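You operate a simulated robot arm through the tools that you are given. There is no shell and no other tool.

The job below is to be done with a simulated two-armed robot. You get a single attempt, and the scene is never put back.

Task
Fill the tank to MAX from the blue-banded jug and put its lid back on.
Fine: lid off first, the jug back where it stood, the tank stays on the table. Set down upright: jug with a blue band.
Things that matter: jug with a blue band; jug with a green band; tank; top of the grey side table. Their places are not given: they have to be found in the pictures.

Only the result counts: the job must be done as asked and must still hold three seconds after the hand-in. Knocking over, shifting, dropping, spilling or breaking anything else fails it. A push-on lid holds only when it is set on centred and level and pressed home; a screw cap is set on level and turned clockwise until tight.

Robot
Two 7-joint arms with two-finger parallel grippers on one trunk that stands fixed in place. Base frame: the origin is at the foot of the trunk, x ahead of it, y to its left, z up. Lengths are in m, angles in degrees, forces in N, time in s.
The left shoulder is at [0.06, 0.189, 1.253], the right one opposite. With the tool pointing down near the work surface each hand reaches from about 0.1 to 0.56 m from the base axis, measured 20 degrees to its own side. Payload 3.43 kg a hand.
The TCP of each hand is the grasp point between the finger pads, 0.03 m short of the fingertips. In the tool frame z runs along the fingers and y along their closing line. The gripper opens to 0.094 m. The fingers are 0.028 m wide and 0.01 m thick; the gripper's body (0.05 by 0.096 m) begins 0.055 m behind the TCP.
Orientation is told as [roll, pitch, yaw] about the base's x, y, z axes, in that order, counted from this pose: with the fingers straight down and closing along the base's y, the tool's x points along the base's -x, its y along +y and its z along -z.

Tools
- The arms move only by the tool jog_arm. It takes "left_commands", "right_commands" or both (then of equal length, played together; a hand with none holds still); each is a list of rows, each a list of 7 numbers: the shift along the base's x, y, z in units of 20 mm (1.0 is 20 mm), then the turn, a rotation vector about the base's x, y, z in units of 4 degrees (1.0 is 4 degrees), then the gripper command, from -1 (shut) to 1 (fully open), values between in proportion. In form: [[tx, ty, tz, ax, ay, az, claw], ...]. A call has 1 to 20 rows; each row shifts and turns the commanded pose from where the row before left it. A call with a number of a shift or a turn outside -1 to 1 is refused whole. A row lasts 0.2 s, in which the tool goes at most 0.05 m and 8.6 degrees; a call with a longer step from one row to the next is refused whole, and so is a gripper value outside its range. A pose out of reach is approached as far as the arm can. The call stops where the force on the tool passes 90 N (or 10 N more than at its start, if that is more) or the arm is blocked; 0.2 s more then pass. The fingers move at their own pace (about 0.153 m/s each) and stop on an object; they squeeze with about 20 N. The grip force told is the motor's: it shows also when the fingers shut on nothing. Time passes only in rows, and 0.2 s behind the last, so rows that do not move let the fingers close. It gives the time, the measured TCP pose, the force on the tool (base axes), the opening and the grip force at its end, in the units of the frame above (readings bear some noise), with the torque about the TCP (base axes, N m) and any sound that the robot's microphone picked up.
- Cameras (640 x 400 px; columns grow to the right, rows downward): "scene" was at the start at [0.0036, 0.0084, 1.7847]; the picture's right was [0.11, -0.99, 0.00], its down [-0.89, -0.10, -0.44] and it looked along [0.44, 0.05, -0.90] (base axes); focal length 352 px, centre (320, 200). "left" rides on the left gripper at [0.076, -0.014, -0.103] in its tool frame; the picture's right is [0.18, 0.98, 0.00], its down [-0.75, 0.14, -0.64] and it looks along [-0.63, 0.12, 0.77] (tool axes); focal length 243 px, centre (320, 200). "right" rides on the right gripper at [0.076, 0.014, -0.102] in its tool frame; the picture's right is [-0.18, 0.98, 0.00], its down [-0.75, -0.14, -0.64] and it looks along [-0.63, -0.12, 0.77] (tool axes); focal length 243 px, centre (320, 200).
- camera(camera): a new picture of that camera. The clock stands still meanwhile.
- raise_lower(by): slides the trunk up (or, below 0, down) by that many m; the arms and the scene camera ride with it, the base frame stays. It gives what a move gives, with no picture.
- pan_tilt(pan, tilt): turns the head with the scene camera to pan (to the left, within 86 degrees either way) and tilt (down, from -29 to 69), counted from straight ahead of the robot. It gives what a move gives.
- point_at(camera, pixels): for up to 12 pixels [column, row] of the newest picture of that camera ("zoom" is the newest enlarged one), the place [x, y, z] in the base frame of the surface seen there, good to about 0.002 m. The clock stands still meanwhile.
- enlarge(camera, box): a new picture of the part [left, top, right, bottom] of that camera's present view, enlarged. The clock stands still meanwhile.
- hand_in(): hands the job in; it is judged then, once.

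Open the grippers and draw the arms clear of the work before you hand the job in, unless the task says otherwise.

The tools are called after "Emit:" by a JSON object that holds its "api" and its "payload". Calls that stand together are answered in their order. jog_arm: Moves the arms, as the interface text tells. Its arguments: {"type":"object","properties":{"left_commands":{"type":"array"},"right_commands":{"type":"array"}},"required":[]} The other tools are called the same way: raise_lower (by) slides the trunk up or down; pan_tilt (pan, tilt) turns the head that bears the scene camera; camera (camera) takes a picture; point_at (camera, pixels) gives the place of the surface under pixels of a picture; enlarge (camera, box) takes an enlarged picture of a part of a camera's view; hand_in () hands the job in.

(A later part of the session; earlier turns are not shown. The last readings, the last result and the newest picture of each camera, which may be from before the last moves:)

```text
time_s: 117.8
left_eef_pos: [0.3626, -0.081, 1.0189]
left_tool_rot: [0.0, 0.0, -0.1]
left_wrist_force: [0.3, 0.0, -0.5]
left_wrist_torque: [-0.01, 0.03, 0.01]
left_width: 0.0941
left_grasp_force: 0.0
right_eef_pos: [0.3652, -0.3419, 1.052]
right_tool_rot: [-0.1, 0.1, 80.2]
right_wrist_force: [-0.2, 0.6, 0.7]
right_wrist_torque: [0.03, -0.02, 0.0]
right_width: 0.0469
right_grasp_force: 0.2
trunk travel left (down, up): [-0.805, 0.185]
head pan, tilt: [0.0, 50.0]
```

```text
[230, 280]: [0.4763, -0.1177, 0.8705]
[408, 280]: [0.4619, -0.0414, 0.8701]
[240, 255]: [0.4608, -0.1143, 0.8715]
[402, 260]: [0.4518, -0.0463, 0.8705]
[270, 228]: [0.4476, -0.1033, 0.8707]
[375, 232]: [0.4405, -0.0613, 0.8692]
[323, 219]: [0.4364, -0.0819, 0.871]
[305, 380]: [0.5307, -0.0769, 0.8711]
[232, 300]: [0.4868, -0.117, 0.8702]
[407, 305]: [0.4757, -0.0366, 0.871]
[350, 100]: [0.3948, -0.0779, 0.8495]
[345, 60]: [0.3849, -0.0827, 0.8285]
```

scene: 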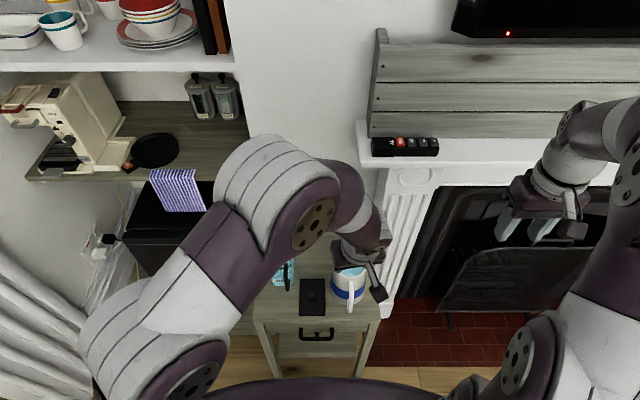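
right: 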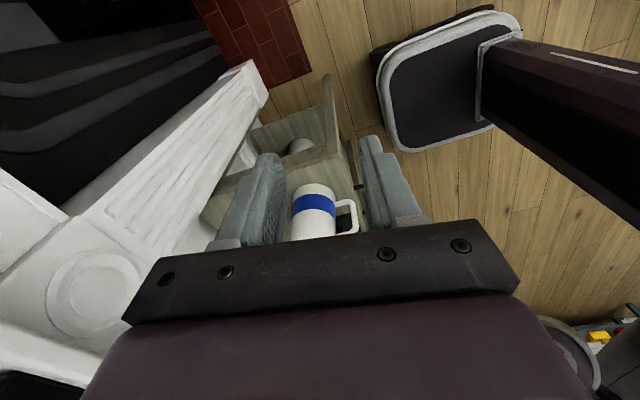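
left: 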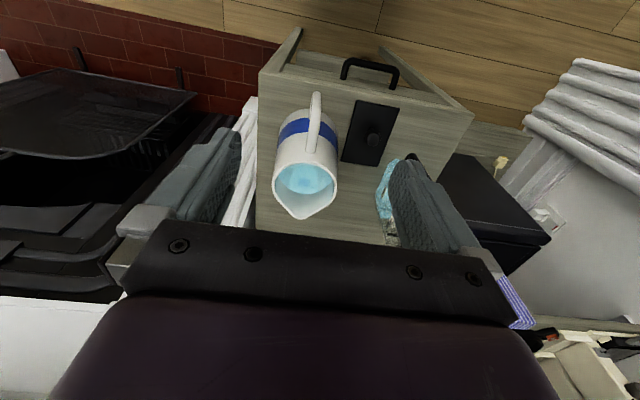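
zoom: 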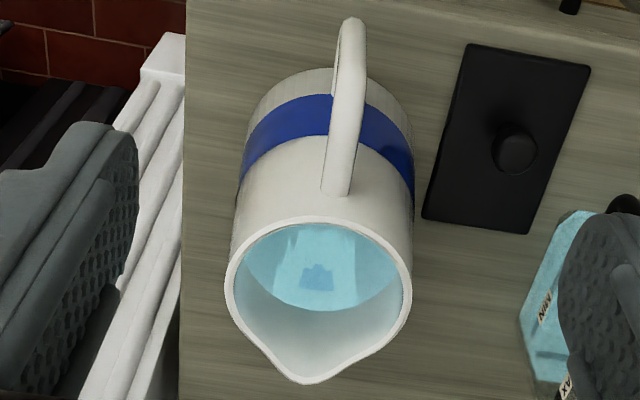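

Fitting the rim gives the jug axis at about (0.4785, −0.0777), rim outer radius 0.042. I'll move the fully open left hand over it at z 1.02 and then down to just above the rim.

Emit:
{"api": "jog_arm", "payload": {"left_commands": [[0.6, 0.03, 0, 0, 0, 0, 1], [0.8, 0.03, 0, 0, 0, 0, 1], [0.8, 0.03, 0, 0, 0, 0, 1], [0.8, 0.03, 0, 0, 0, 0, 1], [0.8, 0.03, 0, 0, 0, 0, 1], [0.8, 0.02, 0, 0, 0, 0, 1], [0.8, 0, 0, 0, 0, 0, 1], [0.4, 0, -0.4, 0, 0, 0, 1], [0, 0, -0.7, 0, 0, 0, 1], [0, 0, -0.7, 0, 0, 0, 1], [0, 0, -0.7, 0, 0, 0, 1], [0, 0, -0.7, 0, 0, 0, 1], [0, 0, -0.7, 0, 0, 0, 1], [0, 0, -0.6, 0, 0, 0, 1], [0, 0, 0, 0, 0, 0, 1]]}}

Emit:
{"api": "camera", "payload": {"camera": "left"}}

Emit:
{"api": "enlarge", "payload": {"camera": "scene", "box": [300, 220, 400, 310]}}

Emit:
{"api": "camera", "payload": {"camera": "right"}}

```text
time_s: 121.0
left_eef_pos: [0.4785, -0.0765, 0.9286]
left_tool_rot: [0.0, -0.2, -0.1]
left_wrist_force: [-0.2, 0.1, 0.5]
left_wrist_torque: [0.0, 0.03, -0.03]
left_width: 0.0941
left_grasp_force: 0.1
right_eef_pos: [0.3646, -0.3422, 1.052]
right_tool_rot: [-0.3, 0.1, 80.1]
right_wrist_force: [-0.3, 0.2, 0.8]
right_wrist_torque: [-0.02, 0.02, 0.0]
right_width: 0.0471
right_grasp_force: 0.1
trunk travel left (down, up): [-0.805, 0.185]
head pan, tilt: [0.0, 50.0]
```

```text
taken
```

left: 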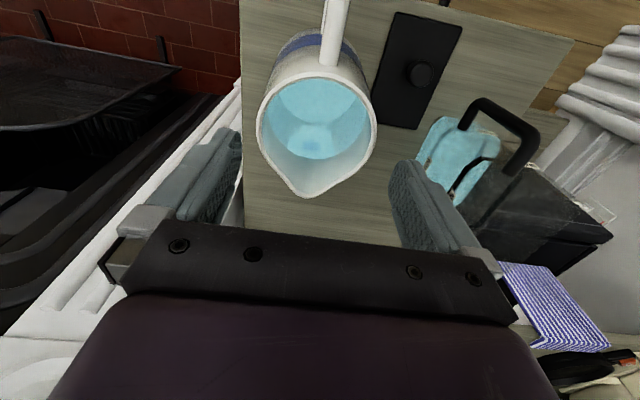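

```text
4.44 times, centred on (350, 265) of scene
```

zoom: 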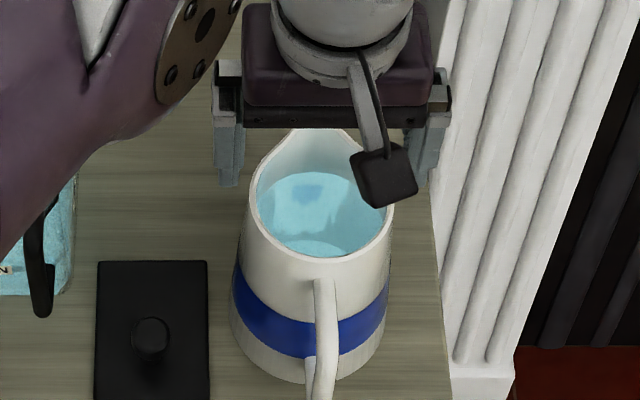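

```text
taken
```

right: 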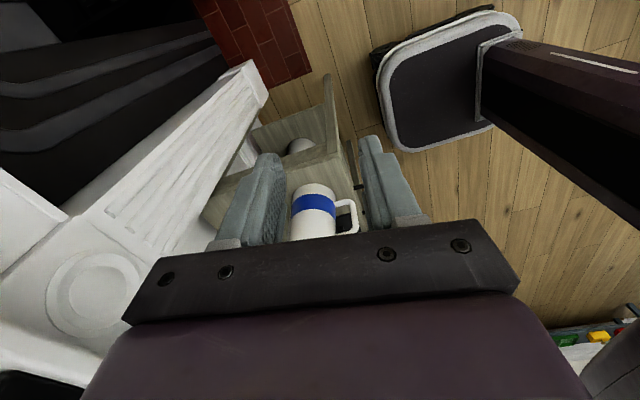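

The open hand is straight above the jug. I'll re-sample the rim at this closer range to centre to within a millimetre.

Emit:
{"api": "enlarge", "payload": {"camera": "left", "box": [245, 55, 390, 205]}}

Emit:
{"api": "point_at", "payload": {"camera": "left", "pixels": [[259, 118], [376, 118], [260, 105], [373, 100], [272, 88], [362, 85], [300, 74], [340, 74], [318, 71], [262, 135], [374, 135], [305, 194]]}}

```text
2.67 times, centred on (318, 130) of left
```

zoom: 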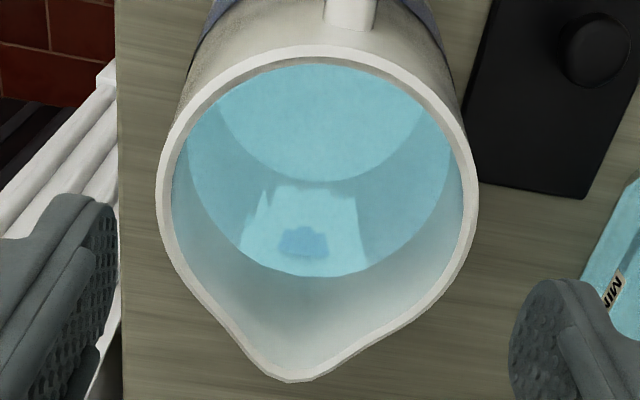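

```text
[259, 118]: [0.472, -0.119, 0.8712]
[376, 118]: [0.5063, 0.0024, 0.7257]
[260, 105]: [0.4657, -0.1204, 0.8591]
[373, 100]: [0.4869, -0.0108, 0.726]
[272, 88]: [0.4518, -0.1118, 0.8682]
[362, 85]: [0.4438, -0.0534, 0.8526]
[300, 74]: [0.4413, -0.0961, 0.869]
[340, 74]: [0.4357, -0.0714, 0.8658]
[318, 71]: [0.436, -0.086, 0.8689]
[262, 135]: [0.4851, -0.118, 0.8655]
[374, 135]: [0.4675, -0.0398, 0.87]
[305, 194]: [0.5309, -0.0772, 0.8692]
```

The centre estimates agree on about (0.478, −0.078), which matches the hand. I'll lower around the rim in small steps and watch for side forces.

Emit:
{"api": "jog_arm", "payload": {"left_commands": [[0, -0.03, -0.5, 0, 0, 0, 1], [0, 0, -0.5, 0, 0, 0, 1], [0, 0, -0.5, 0, 0, 0, 1], [0, 0, -0.5, 0, 0, 0, 1], [0, 0, -0.5, 0, 0, 0, 1], [0, 0, 0, 0, 0, 0, 1]]}}

Emit:
{"api": "camera", "payload": {"camera": "left"}}

Emit:
{"api": "enlarge", "payload": {"camera": "scene", "box": [300, 220, 400, 310]}}

```text
time_s: 122.4
left_eef_pos: [0.4794, -0.0772, 0.8777]
left_tool_rot: [0.1, -0.2, -0.2]
left_wrist_force: [0.0, -0.5, -1.4]
left_wrist_torque: [0.03, -0.02, -0.01]
left_width: 0.0937
left_grasp_force: 0.0
right_eef_pos: [0.3645, -0.3418, 1.0522]
right_tool_rot: [-0.1, 0.2, 80.1]
right_wrist_force: [-0.7, -0.1, 0.4]
right_wrist_torque: [0.05, 0.01, 0.01]
right_width: 0.0471
right_grasp_force: 0.1
trunk travel left (down, up): [-0.805, 0.185]
head pan, tilt: [0.0, 50.0]
```

```text
taken
```

left: 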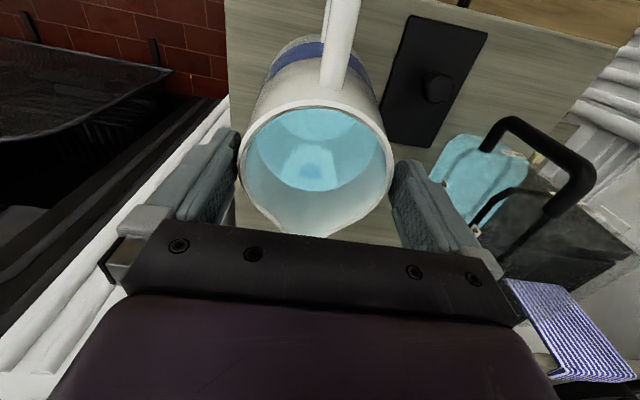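

```text
4.44 times, centred on (350, 265) of scene
```

zoom: 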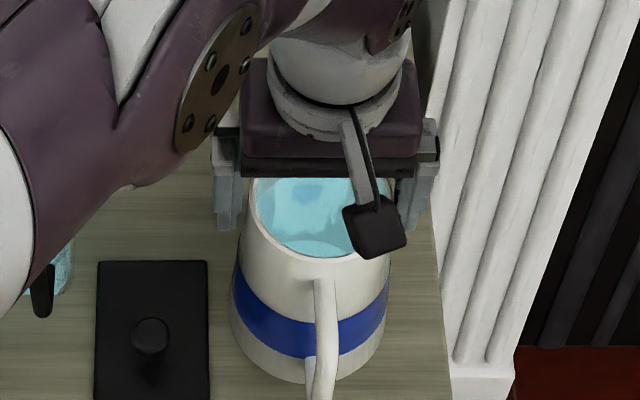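

The fingertips are just below the rim on either side with no contact. I'll continue down to TCP ≈0.848 in 5 mm steps.

Emit:
{"api": "jog_arm", "payload": {"left_commands": [[0, 0, -0.25, 0, 0, 0, 1], [0, 0, -0.25, 0, 0, 0, 1], [0, 0, -0.25, 0, 0, 0, 1], [0, 0, -0.25, 0, 0, 0, 1]]}}

Emit:
{"api": "jog_arm", "payload": {"left_commands": [[0, 0, -0.15, 0, 0, 0, 1], [0, 0, -0.15, 0, 0, 0, 1], [0, 0, -0.15, 0, 0, 0, 1]]}}

Emit:
{"api": "camera", "payload": {"camera": "left"}}

```text
time_s: 123.4
left_eef_pos: [0.4789, -0.0773, 0.8578]
left_tool_rot: [0.1, -0.2, -0.1]
left_wrist_force: [-0.4, -0.2, 0.8]
left_wrist_torque: [-0.03, -0.01, 0.0]
left_width: 0.0939
left_grasp_force: 0.0
right_eef_pos: [0.3646, -0.3422, 1.0509]
right_tool_rot: [-0.2, 0.1, 80.1]
right_wrist_force: [-0.4, 1.0, -0.1]
right_wrist_torque: [-0.03, -0.01, -0.01]
right_width: 0.047
right_grasp_force: 0.1
trunk travel left (down, up): [-0.805, 0.185]
head pan, tilt: [0.0, 50.0]
```

```text
time_s: 124.2
left_eef_pos: [0.4797, -0.0772, 0.8496]
left_tool_rot: [0.0, -0.2, -0.1]
left_wrist_force: [-0.7, -2.3, 1.5]
left_wrist_torque: [-0.11, -0.03, -0.04]
left_width: 0.094
left_grasp_force: 0.0
right_eef_pos: [0.3645, -0.3422, 1.0508]
right_tool_rot: [-0.1, 0.1, 80.1]
right_wrist_force: [-0.3, 0.2, 0.3]
right_wrist_torque: [0.01, -0.02, -0.01]
right_width: 0.047
right_grasp_force: 0.0
trunk travel left (down, up): [-0.805, 0.185]
head pan, tilt: [0.0, 50.0]
```

```text
taken
```

left: 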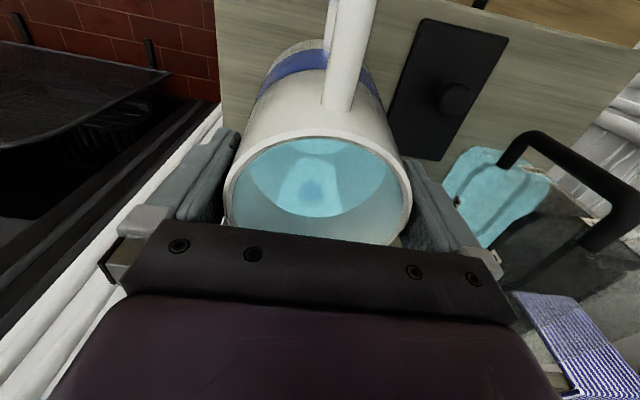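

There is a slight touch on the −y finger (Fy −2.3 N), so I'll shift 1 mm toward −y and close the grip here.

Emit:
{"api": "jog_arm", "payload": {"left_commands": [[0, -0.05, 0, 0, 0, 0, 1], [0, 0, 0, 0, 0, 0, 1], [0, 0, 0, 0, 0, 0, 0.5], [0, 0, 0, 0, 0, 0, -1], [0, 0, 0, 0, 0, 0, -1], [0, 0, 0, 0, 0, 0, -1]]}}

Emit:
{"api": "jog_arm", "payload": {"left_commands": [[0, 0, 0.1, 0, 0, 0, -1], [0, 0, 0.1, 0, 0, 0, -1], [0, 0, 0.1, 0, 0, 0, -1], [0, 0, 0.1, 0, 0, 0, -1], [0, 0, 0, 0, 0, 0, -1]]}}

Emit:
{"api": "camera", "payload": {"camera": "left"}}

Emit:
{"api": "camera", "payload": {"camera": "right"}}

```text
time_s: 125.6
left_eef_pos: [0.4789, -0.0788, 0.8482]
left_tool_rot: [0.0, -0.2, -0.2]
left_wrist_force: [-1.1, -0.4, 0.3]
left_wrist_torque: [-0.12, 0.08, 0.03]
left_width: 0.0915
left_grasp_force: 20.0
right_eef_pos: [0.3645, -0.3418, 1.0519]
right_tool_rot: [-0.1, 0.2, 80.1]
right_wrist_force: [-0.2, -0.2, -0.6]
right_wrist_torque: [0.03, -0.03, 0.04]
right_width: 0.0472
right_grasp_force: 0.1
trunk travel left (down, up): [-0.805, 0.185]
head pan, tilt: [0.0, 50.0]
```

```text
time_s: 126.8
left_eef_pos: [0.4789, -0.078, 0.8578]
left_tool_rot: [0.0, -0.1, -0.1]
left_wrist_force: [0.8, -0.4, -8.8]
left_wrist_torque: [0.04, -0.07, -0.02]
left_width: 0.0915
left_grasp_force: 20.0
right_eef_pos: [0.3644, -0.3411, 1.0503]
right_tool_rot: [-0.1, 0.2, 80.1]
right_wrist_force: [0.2, -0.5, -0.5]
right_wrist_torque: [0.04, -0.05, -0.01]
right_width: 0.0472
right_grasp_force: 0.0
trunk travel left (down, up): [-0.805, 0.185]
head pan, tilt: [0.0, 50.0]
```

```text
taken
```

left: 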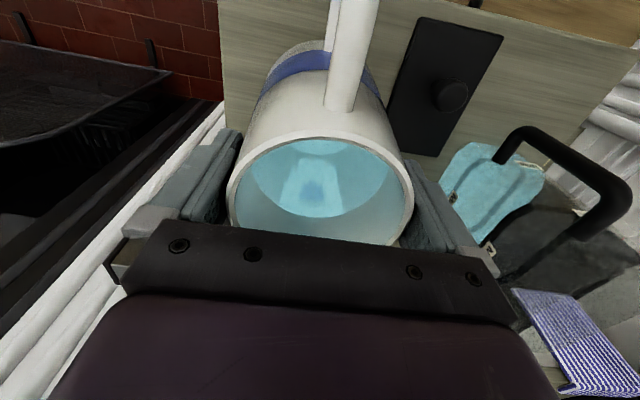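

```text
taken
```

right: 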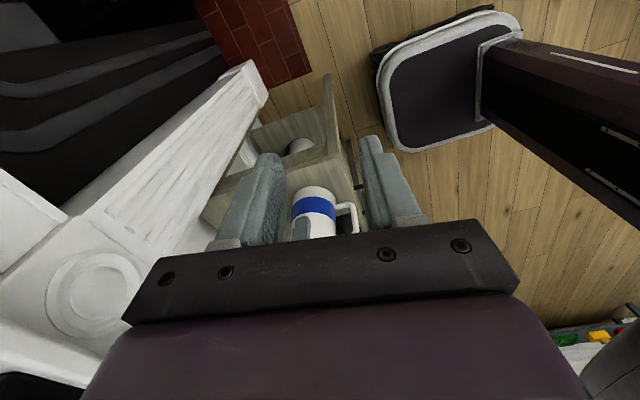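

The full weight (8.8 N) hangs on the hand with almost no torque, and the rim keeps the same place relative to the fingers. I'll hold for 2 s to check for creep.

Emit:
{"api": "jog_arm", "payload": {"left_commands": [[0, 0, 0, 0, 0, 0, -1], [0, 0, 0, 0, 0, 0, -1], [0, 0, 0, 0, 0, 0, -1], [0, 0, 0, 0, 0, 0, -1], [0, 0, 0, 0, 0, 0, -1], [0, 0, 0, 0, 0, 0, -1], [0, 0, 0, 0, 0, 0, -1], [0, 0, 0, 0, 0, 0, -1], [0, 0, 0, 0, 0, 0, -1], [0, 0, 0, 0, 0, 0, -1]]}}

Emit:
{"api": "camera", "payload": {"camera": "left"}}

Emit:
{"api": "enlarge", "payload": {"camera": "right", "box": [270, 110, 380, 250]}}

Emit:
{"api": "point_at", "payload": {"camera": "left", "pixels": [[320, 136], [280, 143], [370, 150], [232, 190], [410, 190], [335, 105]]}}

```text
time_s: 129.0
left_eef_pos: [0.4794, -0.0786, 0.8564]
left_tool_rot: [-0.1, -0.2, -0.1]
left_wrist_force: [-0.8, 1.0, -8.9]
left_wrist_torque: [0.01, -0.06, 0.0]
left_width: 0.091
left_grasp_force: 19.2
right_eef_pos: [0.3655, -0.343, 1.0509]
right_tool_rot: [-0.1, 0.2, 80.1]
right_wrist_force: [-0.2, 0.0, -0.6]
right_wrist_torque: [-0.02, 0.0, 0.0]
right_width: 0.0472
right_grasp_force: 0.1
trunk travel left (down, up): [-0.805, 0.185]
head pan, tilt: [0.0, 50.0]
```

```text
taken
```

left: 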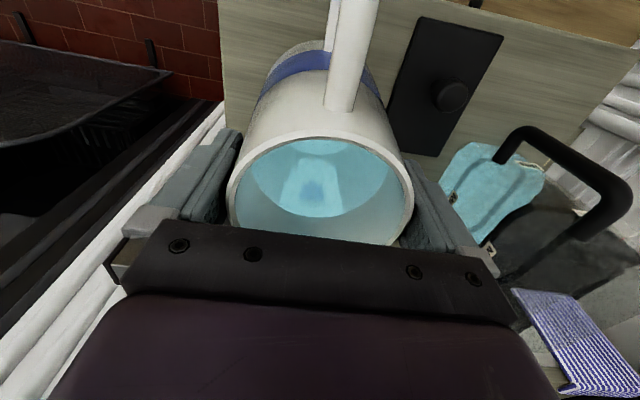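

```text
2.86 times, centred on (325, 180) of right
```

zoom: 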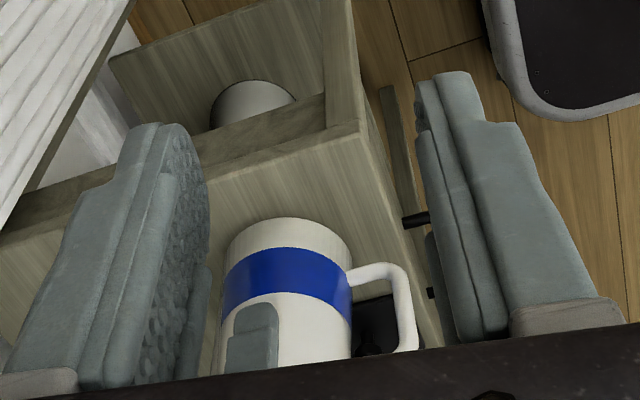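

```text
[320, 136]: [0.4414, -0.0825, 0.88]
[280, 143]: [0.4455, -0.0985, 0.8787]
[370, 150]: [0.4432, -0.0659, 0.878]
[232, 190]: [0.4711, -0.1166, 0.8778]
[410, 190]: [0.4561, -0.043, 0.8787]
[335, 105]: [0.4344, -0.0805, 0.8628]
```

It holds level (rim at 0.879) with no creep. I'll lift 6 cm and test a 16° nose-down tip to see whether the jug follows the hand rather than swinging.

Emit:
{"api": "jog_arm", "payload": {"left_commands": [[0, 0, 0.2, 0, 0, 0, -1], [0, 0, 0.3, 0, 0, 0, -1], [0, 0, 0.4, 0, 0, 0, -1], [0, 0, 0.4, 0, 0, 0, -1], [0, 0, 0.4, 0, 0, 0, -1], [0, 0, 0.4, 0, 0, 0, -1], [0, 0, 0.4, 0, 0, 0, -1], [0, 0, 0.3, 0, 0, 0, -1], [0, 0, 0.2, 0, 0, 0, -1], [0, 0, 0, 0, 0, 0, -1], [0, 0, 0, 0, 0.4, 0, -1], [0, 0, 0, 0, 0.5, 0, -1], [0, 0, 0, 0, 0.5, 0, -1], [0, 0, 0, 0, 0.5, 0, -1], [0, 0, 0, 0, 0.5, 0, -1], [0, 0, 0, 0, 0.5, 0, -1], [0, 0, 0, 0, 0.5, 0, -1], [0, 0, 0, 0, 0.4, 0, -1], [0, 0, 0, 0, 0.2, 0, -1], [0, 0, 0, 0, 0, 0, -1]]}}

Emit:
{"api": "camera", "payload": {"camera": "left"}}

Emit:
{"api": "camera", "payload": {"camera": "right"}}

Emit:
{"api": "point_at", "payload": {"camera": "left", "pixels": [[320, 136], [280, 143], [370, 150], [232, 190], [410, 190], [335, 105], [345, 60]]}}

```text
time_s: 133.2
left_eef_pos: [0.4561, -0.0665, 0.9115]
left_tool_rot: [0.0, 15.9, -0.1]
left_wrist_force: [0.0, 0.5, -8.6]
left_wrist_torque: [-0.03, -0.22, -0.01]
left_width: 0.0912
left_grasp_force: 19.8
left hand out of reach, approached as far as the arm can: row 17, 18, 19
right_eef_pos: [0.3653, -0.3412, 1.0516]
right_tool_rot: [0.0, 0.2, 80.0]
right_wrist_force: [-0.7, 0.4, 0.1]
right_wrist_torque: [0.0, 0.0, 0.01]
right_width: 0.0468
right_grasp_force: 0.0
trunk travel left (down, up): [-0.805, 0.185]
head pan, tilt: [0.0, 50.0]
```

```text
taken
```

left: 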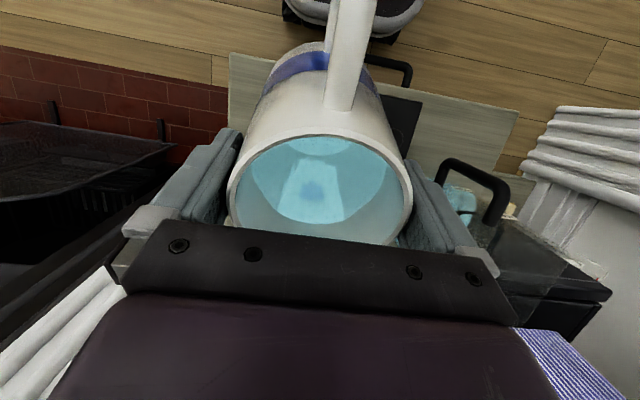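

```text
taken
```

right: 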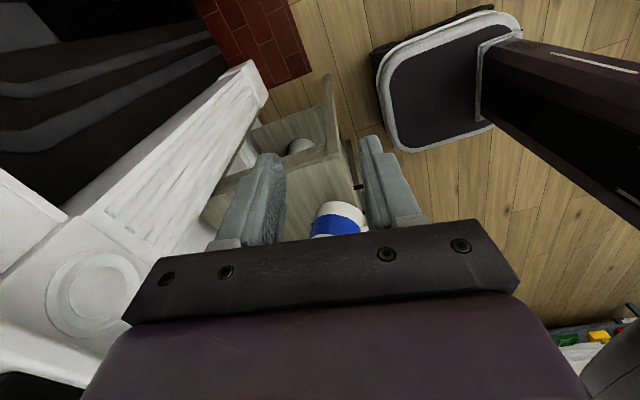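

```text
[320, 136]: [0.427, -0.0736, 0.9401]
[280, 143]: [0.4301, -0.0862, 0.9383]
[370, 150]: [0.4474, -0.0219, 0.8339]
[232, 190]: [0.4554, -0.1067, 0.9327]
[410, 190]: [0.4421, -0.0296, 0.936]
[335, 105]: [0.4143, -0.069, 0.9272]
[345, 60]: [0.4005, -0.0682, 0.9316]
```

The jug followed the hand: it keeps the same place in the left camera view while tipped 16°. I'll level it again and raise it to about z 1.04, so its base clears the tank rim.

Emit:
{"api": "jog_arm", "payload": {"left_commands": [[0, 0, 0, 0, -0.2, 0, -1], [0, 0, 0.1, 0, -0.4, 0, -1], [0, 0, 0.2, 0, -0.5, 0, -1], [0, 0, 0.3, 0, -0.5, 0, -1], [0, 0, 0.4, 0, -0.5, 0, -1], [0, 0, 0.4, 0, -0.5, 0, -1], [0, 0, 0.5, 0, -0.5, 0, -1], [0, 0, 0.5, 0, -0.5, 0, -1], [0, 0, 0.5, 0, -0.4, 0, -1], [0, 0, 0.5, 0, 0, 0, -1], [0, 0, 0.5, 0, 0, 0, -1], [0, 0, 0.5, 0, 0, 0, -1], [0, 0, 0.5, 0, 0, 0, -1], [0, 0, 0.5, 0, 0, 0, -1], [0, 0, 0.5, 0, 0, 0, -1], [0, 0, 0.3, 0, 0, 0, -1], [0, 0, 0, 0, 0, 0, -1]]}}

Emit:
{"api": "camera", "payload": {"camera": "left"}}

Emit:
{"api": "camera", "payload": {"camera": "scene"}}

```text
time_s: 136.8
left_eef_pos: [0.4559, -0.0662, 1.0336]
left_tool_rot: [0.1, -0.1, 0.0]
left_wrist_force: [-0.1, 1.4, -9.5]
left_wrist_torque: [-0.01, -0.07, -0.01]
left_width: 0.0912
left_grasp_force: 19.1
right_eef_pos: [0.3654, -0.3413, 1.0519]
right_tool_rot: [-0.1, 0.2, 80.1]
right_wrist_force: [0.6, 0.1, -0.8]
right_wrist_torque: [0.0, -0.01, -0.02]
right_width: 0.0469
right_grasp_force: 0.1
trunk travel left (down, up): [-0.805, 0.185]
head pan, tilt: [0.0, 50.0]
```

```text
taken
```

left: 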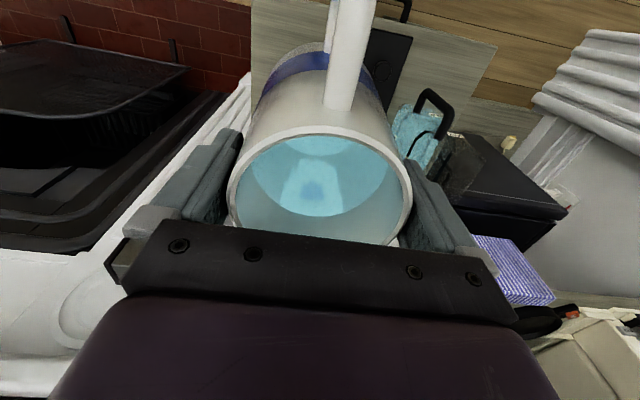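

```text
taken
```

scene: 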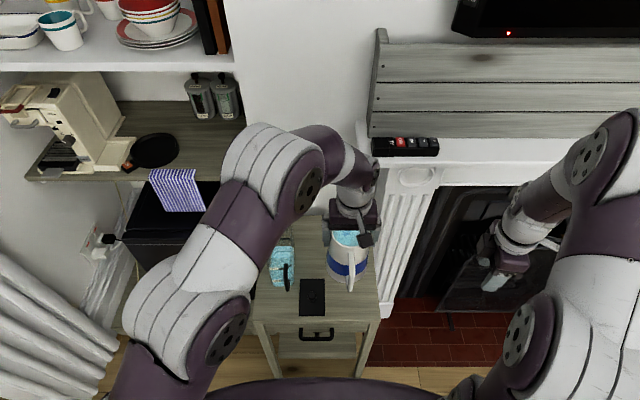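

The jug hangs level and steady. I'll yaw the hand slowly to swing the spout from +x toward +y (about 80°), keeping its place.

Emit:
{"api": "jog_arm", "payload": {"left_commands": [[0, 0, 0, 0, 0, 0.3, -1], [0, 0, 0, 0, 0, 0.6, -1], [0, 0, 0, 0, 0, 0.8, -1], [0, 0, 0, 0, 0, 0.8, -1], [0, 0, 0, 0, 0, 0.8, -1], [0, 0, 0, 0, 0, 0.8, -1], [0, 0, 0, 0, 0, 0.8, -1], [0, 0, 0, 0, 0, 0.8, -1], [0, 0, 0, 0, 0, 0.8, -1], [0, 0, 0, 0, 0, 0.8, -1], [0, 0, 0, 0, 0, 0.8, -1], [0, 0, 0, 0, 0, 0.8, -1], [0, 0, 0, 0, 0, 0.8, -1], [0, 0, 0, 0, 0, 0.6, -1], [0, 0, 0, 0, 0, 0.3, -1], [0, 0, 0, 0, 0, 0, -1]]}}

Emit:
{"api": "camera", "payload": {"camera": "left"}}

Emit:
{"api": "camera", "payload": {"camera": "scene"}}

```text
time_s: 140.2
left_eef_pos: [0.4575, -0.0662, 1.0346]
left_tool_rot: [0.0, -0.1, 42.4]
left_wrist_force: [-0.1, 0.4, -8.4]
left_wrist_torque: [0.04, -0.07, -0.01]
left_width: 0.0912
left_grasp_force: 20.3
right_eef_pos: [0.3646, -0.3424, 1.051]
right_tool_rot: [-0.1, 0.3, 80.1]
right_wrist_force: [0.0, 0.4, 0.0]
right_wrist_torque: [-0.02, 0.0, 0.02]
right_width: 0.047
right_grasp_force: 0.0
trunk travel left (down, up): [-0.805, 0.185]
head pan, tilt: [0.0, 50.0]
```

```text
taken
```

left: 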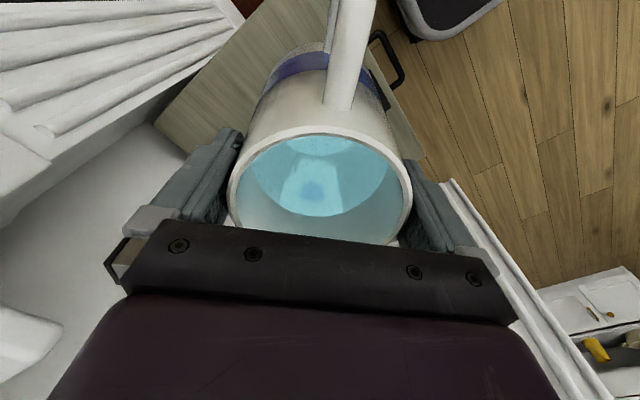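

```text
taken
```

scene: 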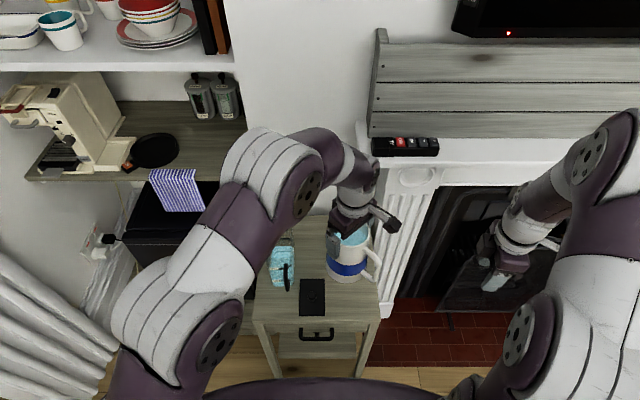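

The jug is still steady at 42° of yaw. I'll continue to about 80°, moving forward toward the tank at the same time.

Emit:
{"api": "jog_arm", "payload": {"left_commands": [[0.1, 0.1, 0, 0, 0, 0.4, -1], [0.2, 0.2, 0.1, 0, 0, 0.8, -1], [0.2, 0.2, 0.1, 0, 0, 0.8, -1], [0.2, 0.2, 0.1, 0, 0, 0.8, -1], [0.2, 0.2, 0.1, 0, 0, 0.8, -1], [0.2, 0.2, 0.1, 0, 0, 0.8, -1], [0.2, 0.2, 0.1, 0, 0, 0.8, -1], [0.2, 0.2, 0.1, 0, 0, 0.8, -1], [0.2, 0.2, 0.1, 0, 0, 0.8, -1], [0.2, 0.2, 0.1, 0, 0, 0.8, -1], [0.2, 0.2, 0.1, 0, 0, 0.8, -1], [0.2, 0.1, 0.1, 0, 0, 0.8, -1], [0.1, 0, 0, 0, 0, 0.2, -1], [0, 0, 0, 0, 0, 0, -1]]}}

Emit:
{"api": "camera", "payload": {"camera": "left"}}

Emit:
{"api": "camera", "payload": {"camera": "scene"}}

Emit:
{"api": "camera", "payload": {"camera": "right"}}

```text
time_s: 143.2
left_eef_pos: [0.5052, -0.0221, 1.0567]
left_tool_rot: [0.1, -0.2, 80.0]
left_wrist_force: [0.2, -0.4, -9.0]
left_wrist_torque: [0.03, 0.01, -0.05]
left_width: 0.091
left_grasp_force: 20.1
right_eef_pos: [0.3652, -0.3422, 1.0511]
right_tool_rot: [0.0, 0.2, 80.1]
right_wrist_force: [0.1, 0.5, -0.8]
right_wrist_torque: [0.02, -0.01, -0.03]
right_width: 0.0469
right_grasp_force: 0.0
trunk travel left (down, up): [-0.805, 0.185]
head pan, tilt: [0.0, 50.0]
```

```text
taken
```

left: 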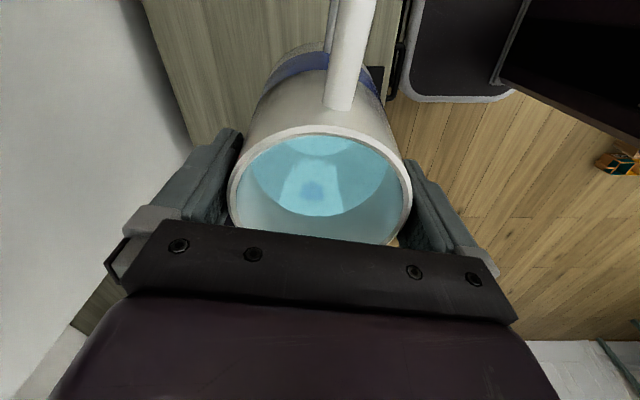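

```text
taken
```

scene: 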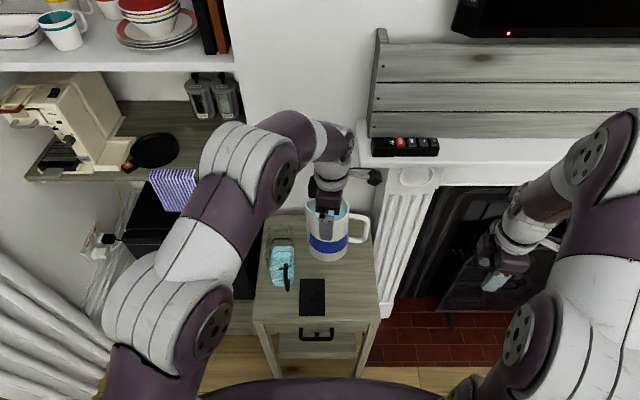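

```text
taken
```

right: 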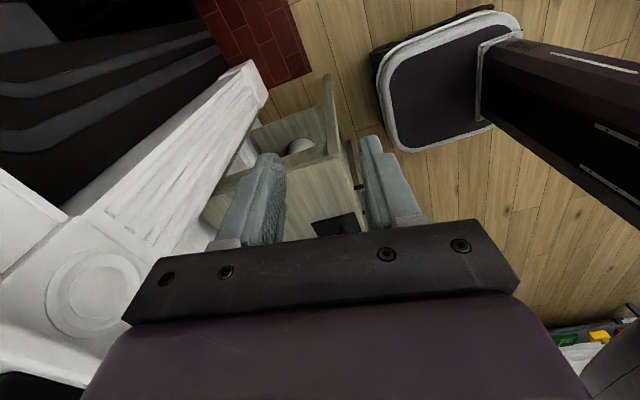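

The spout now points toward the tank, and the grip is stable at 9 N. I'll move at z 1.057 (jug base at about 0.93, above the 0.886 tank rim) until the spout is over the tank opening.

Emit:
{"api": "jog_arm", "payload": {"left_commands": [[0.05, 0.15, 0, 0, 0, 0, -1], [0.08, 0.3, 0, 0, 0, 0, -1], [0.08, 0.3, 0, 0, 0, 0, -1], [0.08, 0.3, 0, 0, 0, 0, -1], [0.08, 0.3, 0, 0, 0, 0, -1], [0.08, 0.3, 0, 0, 0, 0, -1], [0.08, 0.3, 0, 0, 0, 0, -1], [0.08, 0.3, 0, 0, 0, 0, -1], [0.08, 0.3, 0, 0, 0, 0, -1], [0.08, 0.3, 0, 0, 0, 0, -1], [0.08, 0.3, 0, 0, 0, 0, -1], [0.05, 0.2, 0, 0, 0, 0, -1], [0, 0.1, 0, 0, 0, 0, -1], [0, 0, 0, 0, 0, 0, -1]]}}

Emit:
{"api": "camera", "payload": {"camera": "scene"}}

Emit:
{"api": "enlarge", "payload": {"camera": "scene", "box": [245, 190, 385, 310]}}

Emit:
{"api": "camera", "payload": {"camera": "left"}}

```text
time_s: 146.2
left_eef_pos: [0.5232, 0.0467, 1.057]
left_tool_rot: [0.1, -0.2, 79.9]
left_wrist_force: [0.6, 0.0, -9.1]
left_wrist_torque: [0.05, 0.02, 0.02]
left_width: 0.0912
left_grasp_force: 20.8
right_eef_pos: [0.3662, -0.3423, 1.0508]
right_tool_rot: [-0.1, 0.2, 80.1]
right_wrist_force: [0.5, -0.6, -0.7]
right_wrist_torque: [0.0, 0.0, -0.01]
right_width: 0.0469
right_grasp_force: 0.0
trunk travel left (down, up): [-0.805, 0.185]
head pan, tilt: [0.0, 50.0]
```

```text
taken
```

scene: 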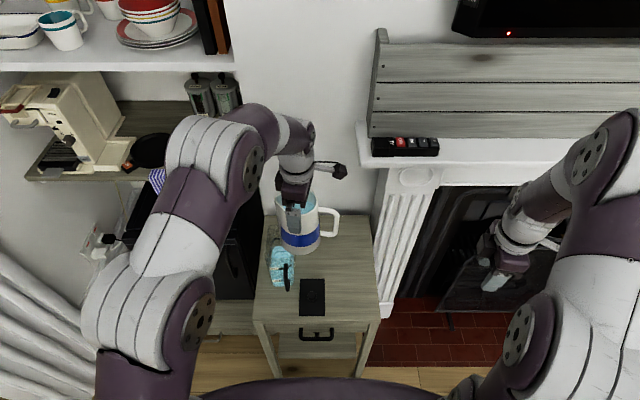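

```text
3.33 times, centred on (315, 250) of scene
```

zoom: 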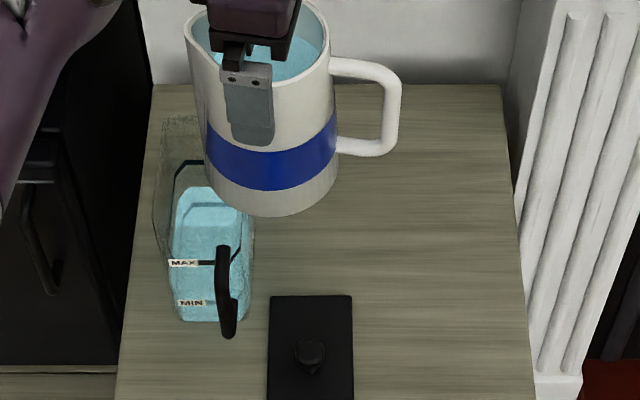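

```text
taken
```

left: 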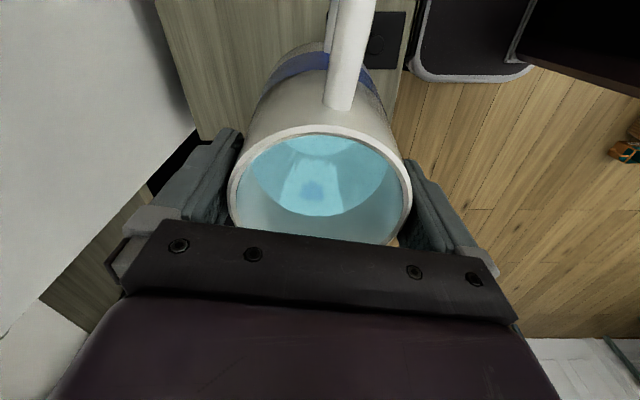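

The scene view shows the jug side-on above the tank. I'll tip it 28° toward the spout, which is below the spill angle of about 39°, and check that it follows the hand.

Emit:
{"api": "jog_arm", "payload": {"left_commands": [[0, 0, 0, -0.3, 0.05, 0, -1], [0, 0, 0, -0.5, 0.087, 0, -1], [0, 0, 0, -0.5, 0.087, 0, -1], [0, 0, 0, -0.5, 0.087, 0, -1], [0, 0, 0, -0.5, 0.087, 0, -1], [0, 0, 0, -0.5, 0.087, 0, -1], [0, 0, 0, -0.5, 0.087, 0, -1], [0, 0, 0, -0.5, 0.087, 0, -1], [0, 0, 0, -0.5, 0.087, 0, -1], [0, 0, 0, -0.5, 0.087, 0, -1], [0, 0, 0, -0.5, 0.087, 0, -1], [0, 0, 0, -0.5, 0.087, 0, -1], [0, 0, 0, -0.5, 0.087, 0, -1], [0, 0, 0, -0.5, 0.087, 0, -1], [0, 0, 0, -0.3, 0.05, 0, -1], [0, 0, 0, 0, 0, 0, -1]]}}

Emit:
{"api": "enlarge", "payload": {"camera": "scene", "box": [245, 170, 385, 310]}}

Emit:
{"api": "camera", "payload": {"camera": "left"}}

```text
time_s: 149.6
left_eef_pos: [0.5233, 0.0478, 1.0573]
left_tool_rot: [0.0, 28.8, 79.8]
left_wrist_force: [0.1, 0.1, -10.4]
left_wrist_torque: [0.34, -0.08, 0.01]
left_width: 0.0909
left_grasp_force: 20.4
right_eef_pos: [0.3665, -0.3428, 1.0514]
right_tool_rot: [-0.2, 0.2, 80.2]
right_wrist_force: [-0.5, 0.0, 0.1]
right_wrist_torque: [-0.01, 0.01, -0.01]
right_width: 0.0468
right_grasp_force: 0.1
trunk travel left (down, up): [-0.805, 0.185]
head pan, tilt: [0.0, 50.0]
```

```text
2.86 times, centred on (315, 240) of scene
```

zoom: 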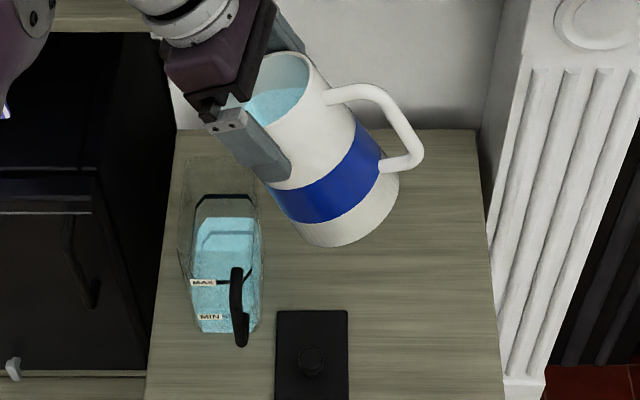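

```text
taken
```

left: 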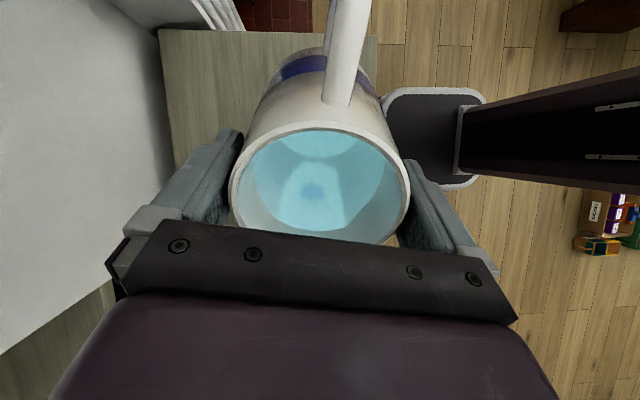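

The jug follows the hand at 28.8° without spilling. I'll tip about 6° more, then lower so the lip comes close above the tank opening.

Emit:
{"api": "jog_arm", "payload": {"left_commands": [[0, 0, 0, -0.4, 0.07, 0, -1], [0, 0, 0, -0.5, 0.087, 0, -1], [0, 0, -0.1, -0.4, 0.07, 0, -1], [0, 0, -0.3, 0, 0, 0, -1], [0, 0, -0.4, 0, 0, 0, -1], [0, 0, -0.4, 0, 0, 0, -1], [0, 0, -0.4, 0, 0, 0, -1], [0, 0, -0.4, 0, 0, 0, -1], [0, 0, -0.4, 0, 0, 0, -1], [0, 0, -0.4, 0, 0, 0, -1], [0, 0, -0.4, 0, 0, 0, -1], [0, 0, -0.3, 0, 0, 0, -1], [0, 0, -0.2, 0, 0, 0, -1], [0, 0, 0, 0, 0, 0, -1]]}}

Emit:
{"api": "enlarge", "payload": {"camera": "scene", "box": [245, 190, 385, 310]}}

Emit:
{"api": "camera", "payload": {"camera": "left"}}

```text
time_s: 152.6
left_eef_pos: [0.5234, 0.0467, 0.9828]
left_tool_rot: [-0.2, 33.9, 80.0]
left_wrist_force: [0.4, -1.3, -8.9]
left_wrist_torque: [0.12, -0.02, 0.04]
left_width: 0.0795
left_grasp_force: 20.2
right_eef_pos: [0.3659, -0.3426, 1.0513]
right_tool_rot: [0.0, 0.1, 80.1]
right_wrist_force: [0.2, 0.4, -0.4]
right_wrist_torque: [-0.02, 0.0, -0.02]
right_width: 0.0469
right_grasp_force: 0.1
trunk travel left (down, up): [-0.805, 0.185]
head pan, tilt: [0.0, 50.0]
```

```text
3.33 times, centred on (315, 250) of scene
```

zoom: 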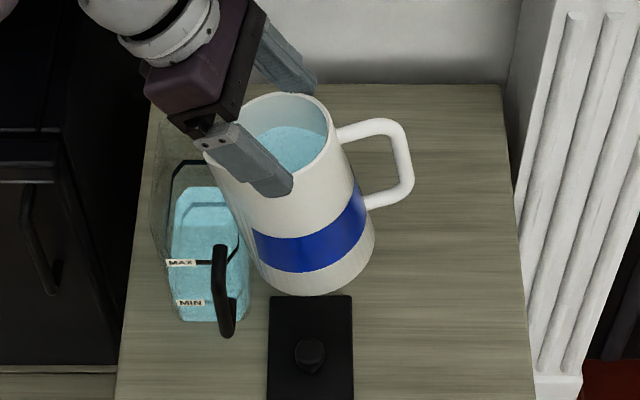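

```text
taken
```

left: 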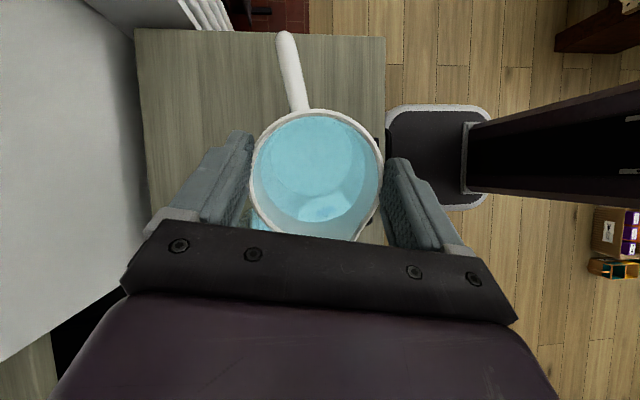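

The jug has slipped in the grip: the width fell to 0.0795 and it now hangs lower. The clock is paused, so I'll measure where it is before any further motion.

Emit:
{"api": "point_at", "payload": {"camera": "zoom", "pixels": [[315, 290], [265, 280], [370, 260], [300, 270], [215, 155], [315, 97], [345, 135], [400, 205], [240, 95], [280, 185], [285, 130], [230, 200]]}}

Emit:
{"api": "point_at", "payload": {"camera": "left", "pixels": [[255, 160], [380, 160], [310, 111], [275, 125], [355, 125], [260, 215], [375, 215], [285, 40], [298, 100]]}}

Emit:
{"api": "enlarge", "payload": {"camera": "left", "box": [200, 20, 440, 250]}}

```text
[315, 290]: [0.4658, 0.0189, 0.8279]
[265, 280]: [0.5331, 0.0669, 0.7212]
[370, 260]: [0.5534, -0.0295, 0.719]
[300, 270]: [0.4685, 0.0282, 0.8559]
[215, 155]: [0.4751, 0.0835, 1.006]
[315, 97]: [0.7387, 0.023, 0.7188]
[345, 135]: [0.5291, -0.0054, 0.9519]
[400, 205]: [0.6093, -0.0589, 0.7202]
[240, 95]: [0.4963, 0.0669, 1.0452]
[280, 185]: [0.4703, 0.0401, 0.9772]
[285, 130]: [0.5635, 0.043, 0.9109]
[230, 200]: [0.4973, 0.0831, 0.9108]
```

```text
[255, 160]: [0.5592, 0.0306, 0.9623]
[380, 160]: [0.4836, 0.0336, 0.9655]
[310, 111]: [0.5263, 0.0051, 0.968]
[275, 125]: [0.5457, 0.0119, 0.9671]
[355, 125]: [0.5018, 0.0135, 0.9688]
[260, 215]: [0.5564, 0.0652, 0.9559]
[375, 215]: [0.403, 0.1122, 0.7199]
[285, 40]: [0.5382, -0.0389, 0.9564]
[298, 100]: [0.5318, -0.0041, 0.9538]
```

```text
1.74 times, centred on (320, 135) of left
```

zoom: 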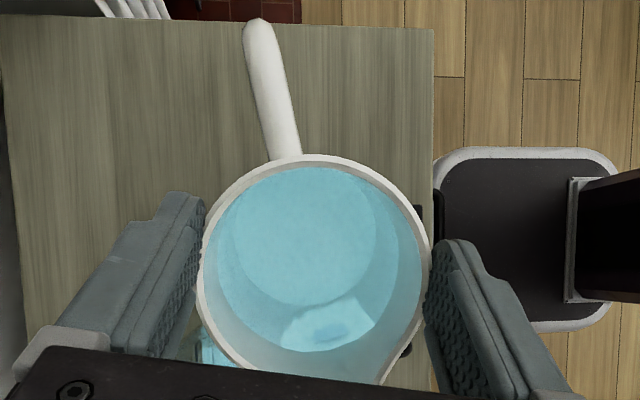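

The rim is held only by the fingertips, at z≈0.963, with the jug hanging almost level and its base at about z 0.816. I'll carry it straight back over its original place in one smooth move and lower it near the table.

Emit:
{"api": "jog_arm", "payload": {"left_commands": [[-0.2, -0.5, -0.3, 0, 0, 0, -1], [-0.4, -0.95, -0.6, 0, 0, 0, -1], [-0.4, -0.95, -0.6, 0, 0, 0, -1], [-0.4, -0.95, -0.6, 0, 0, 0, -1], [-0.4, -0.95, -0.6, 0, 0, 0, -1], [-0.2, -0.3, -0.5, 0, 0, 0, -1], [0, 0, -0.4, 0, 0, 0, -1], [0, 0, -0.2, 0, 0, 0, -1]]}}

Emit:
{"api": "camera", "payload": {"camera": "left"}}

Emit:
{"api": "enlarge", "payload": {"camera": "scene", "box": [265, 200, 405, 320]}}

```text
time_s: 154.4
left_eef_pos: [0.4829, -0.046, 0.9074]
left_tool_rot: [-0.2, 33.9, 79.9]
left_wrist_force: [0.3, 0.1, -8.6]
left_wrist_torque: [0.22, -0.02, 0.03]
left_width: 0.0793
left_grasp_force: 20.0
right_eef_pos: [0.3653, -0.3428, 1.0519]
right_tool_rot: [-0.1, 0.2, 80.1]
right_wrist_force: [0.1, 0.0, 0.1]
right_wrist_torque: [-0.01, 0.01, -0.04]
right_width: 0.0471
right_grasp_force: 0.0
trunk travel left (down, up): [-0.805, 0.185]
head pan, tilt: [0.0, 50.0]
```

```text
taken
```

left: 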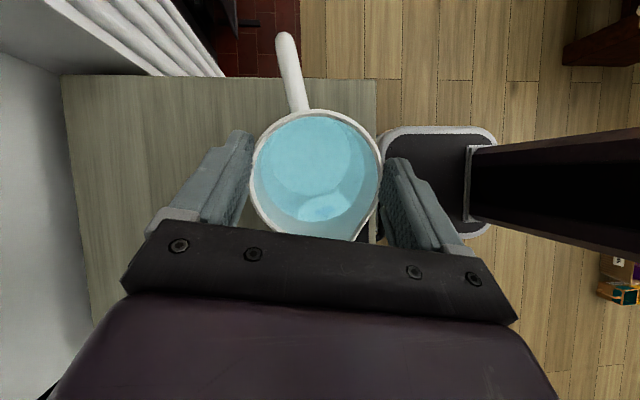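

```text
3.33 times, centred on (335, 260) of scene
```

zoom: 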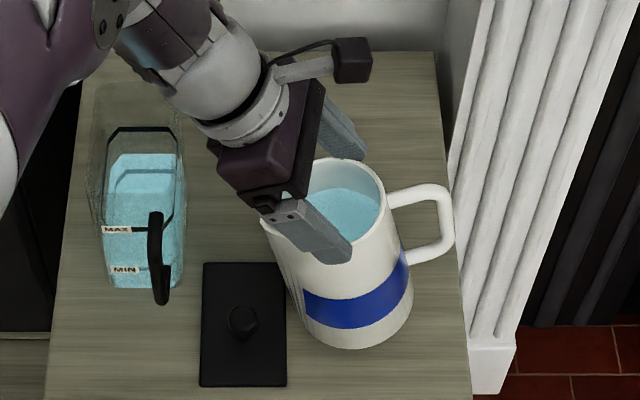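

The grip is holding statically and the jug is now over its original place. I'll measure rim height, tilt and base clearance before setting it down.

Emit:
{"api": "point_at", "payload": {"camera": "left", "pixels": [[252, 165], [381, 165], [310, 112], [275, 126], [355, 126], [262, 218], [375, 215], [285, 40], [298, 100]]}}

Emit:
{"api": "point_at", "payload": {"camera": "zoom", "pixels": [[360, 345], [320, 330], [405, 320], [355, 310], [440, 245], [300, 300], [296, 340]]}}

```text
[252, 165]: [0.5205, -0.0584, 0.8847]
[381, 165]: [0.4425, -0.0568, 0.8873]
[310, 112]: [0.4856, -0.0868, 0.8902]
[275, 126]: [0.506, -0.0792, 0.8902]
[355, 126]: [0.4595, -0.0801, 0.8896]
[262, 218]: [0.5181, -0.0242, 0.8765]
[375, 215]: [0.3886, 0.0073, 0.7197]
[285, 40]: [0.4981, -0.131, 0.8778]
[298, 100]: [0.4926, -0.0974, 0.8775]
```

```text
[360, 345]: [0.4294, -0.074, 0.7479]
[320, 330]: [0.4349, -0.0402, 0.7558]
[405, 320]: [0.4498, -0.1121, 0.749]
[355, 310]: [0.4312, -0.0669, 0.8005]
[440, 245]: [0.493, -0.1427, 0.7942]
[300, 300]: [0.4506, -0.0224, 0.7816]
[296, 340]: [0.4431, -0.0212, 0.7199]
```

The jug is tilted about 12° with its lowest base edge about 6 mm above the table, and its base centre over the original spot (0.481, −0.081). I'll lower gently until the table takes the weight and levels it.

Emit:
{"api": "jog_arm", "payload": {"left_commands": [[0, 0, -0.15, 0, 0, 0, -1], [0, 0, -0.15, 0, 0, 0, -1], [0, 0, -0.1, 0, 0, 0, -1], [0, 0, 0, 0, 0, 0, -1]]}}

Emit:
{"api": "jog_arm", "payload": {"left_commands": [[0, 0, -0.1, 0, 0, 0, -1], [0, 0, -0.1, 0, 0, 0, -1], [0, 0, -0.1, 0, 0, 0, -1], [0, 0, 0, 0, 0, 0, -1]]}}

Emit:
{"api": "enlarge", "payload": {"camera": "scene", "box": [265, 200, 405, 320]}}

Emit:
{"api": "camera", "payload": {"camera": "left"}}

```text
time_s: 155.4
left_eef_pos: [0.4829, -0.0442, 0.8994]
left_tool_rot: [-0.3, 34.1, 79.9]
left_wrist_force: [0.1, 0.1, -3.9]
left_wrist_torque: [0.22, -0.1, -0.06]
left_width: 0.0792
left_grasp_force: 19.9
right_eef_pos: [0.3654, -0.3415, 1.0519]
right_tool_rot: [-0.1, 0.2, 80.1]
right_wrist_force: [0.9, 0.1, 0.5]
right_wrist_torque: [-0.01, 0.01, 0.01]
right_width: 0.047
right_grasp_force: 0.1
trunk travel left (down, up): [-0.805, 0.185]
head pan, tilt: [0.0, 50.0]
```

```text
time_s: 156.4
left_eef_pos: [0.4819, -0.0457, 0.8947]
left_tool_rot: [-0.3, 33.9, 79.8]
left_wrist_force: [-1.5, -5.6, 14.0]
left_wrist_torque: [-0.27, 0.01, -0.04]
left_width: 0.0798
left_grasp_force: 20.3
right_eef_pos: [0.3641, -0.3431, 1.0517]
right_tool_rot: [-0.2, 0.1, 80.2]
right_wrist_force: [0.4, 0.1, 0.5]
right_wrist_torque: [0.01, -0.01, -0.02]
right_width: 0.0468
right_grasp_force: 0.1
trunk travel left (down, up): [-0.805, 0.185]
head pan, tilt: [0.0, 50.0]
```

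```text
3.33 times, centred on (335, 260) of scene
```

zoom: 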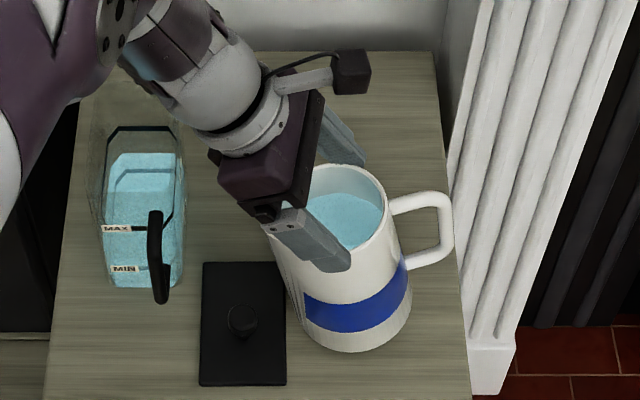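

```text
taken
```

left: 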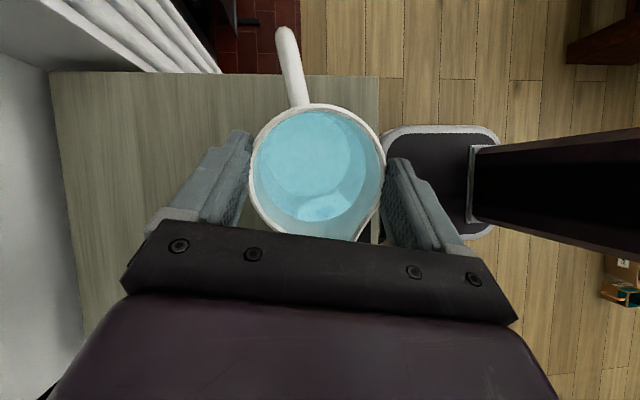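

The table now carries the jug (14 N upward). I'll check the remaining tilt of the rim.

Emit:
{"api": "point_at", "payload": {"camera": "left", "pixels": [[252, 165], [383, 165], [318, 106], [275, 124], [355, 122], [262, 218], [285, 40]]}}

Emit:
{"api": "point_at", "payload": {"camera": "zoom", "pixels": [[360, 348], [330, 340], [400, 325], [340, 168], [300, 178], [383, 200]]}}

```text
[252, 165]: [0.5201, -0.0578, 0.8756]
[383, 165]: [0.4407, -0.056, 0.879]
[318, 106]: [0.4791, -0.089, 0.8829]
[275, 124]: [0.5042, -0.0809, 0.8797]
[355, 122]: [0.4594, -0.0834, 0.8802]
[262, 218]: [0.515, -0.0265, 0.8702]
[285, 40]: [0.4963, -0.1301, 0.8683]
```

```text
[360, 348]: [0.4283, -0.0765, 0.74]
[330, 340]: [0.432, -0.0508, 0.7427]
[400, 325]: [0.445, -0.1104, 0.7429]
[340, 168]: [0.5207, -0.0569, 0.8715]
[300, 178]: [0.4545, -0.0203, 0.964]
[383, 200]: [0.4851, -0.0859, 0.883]
```

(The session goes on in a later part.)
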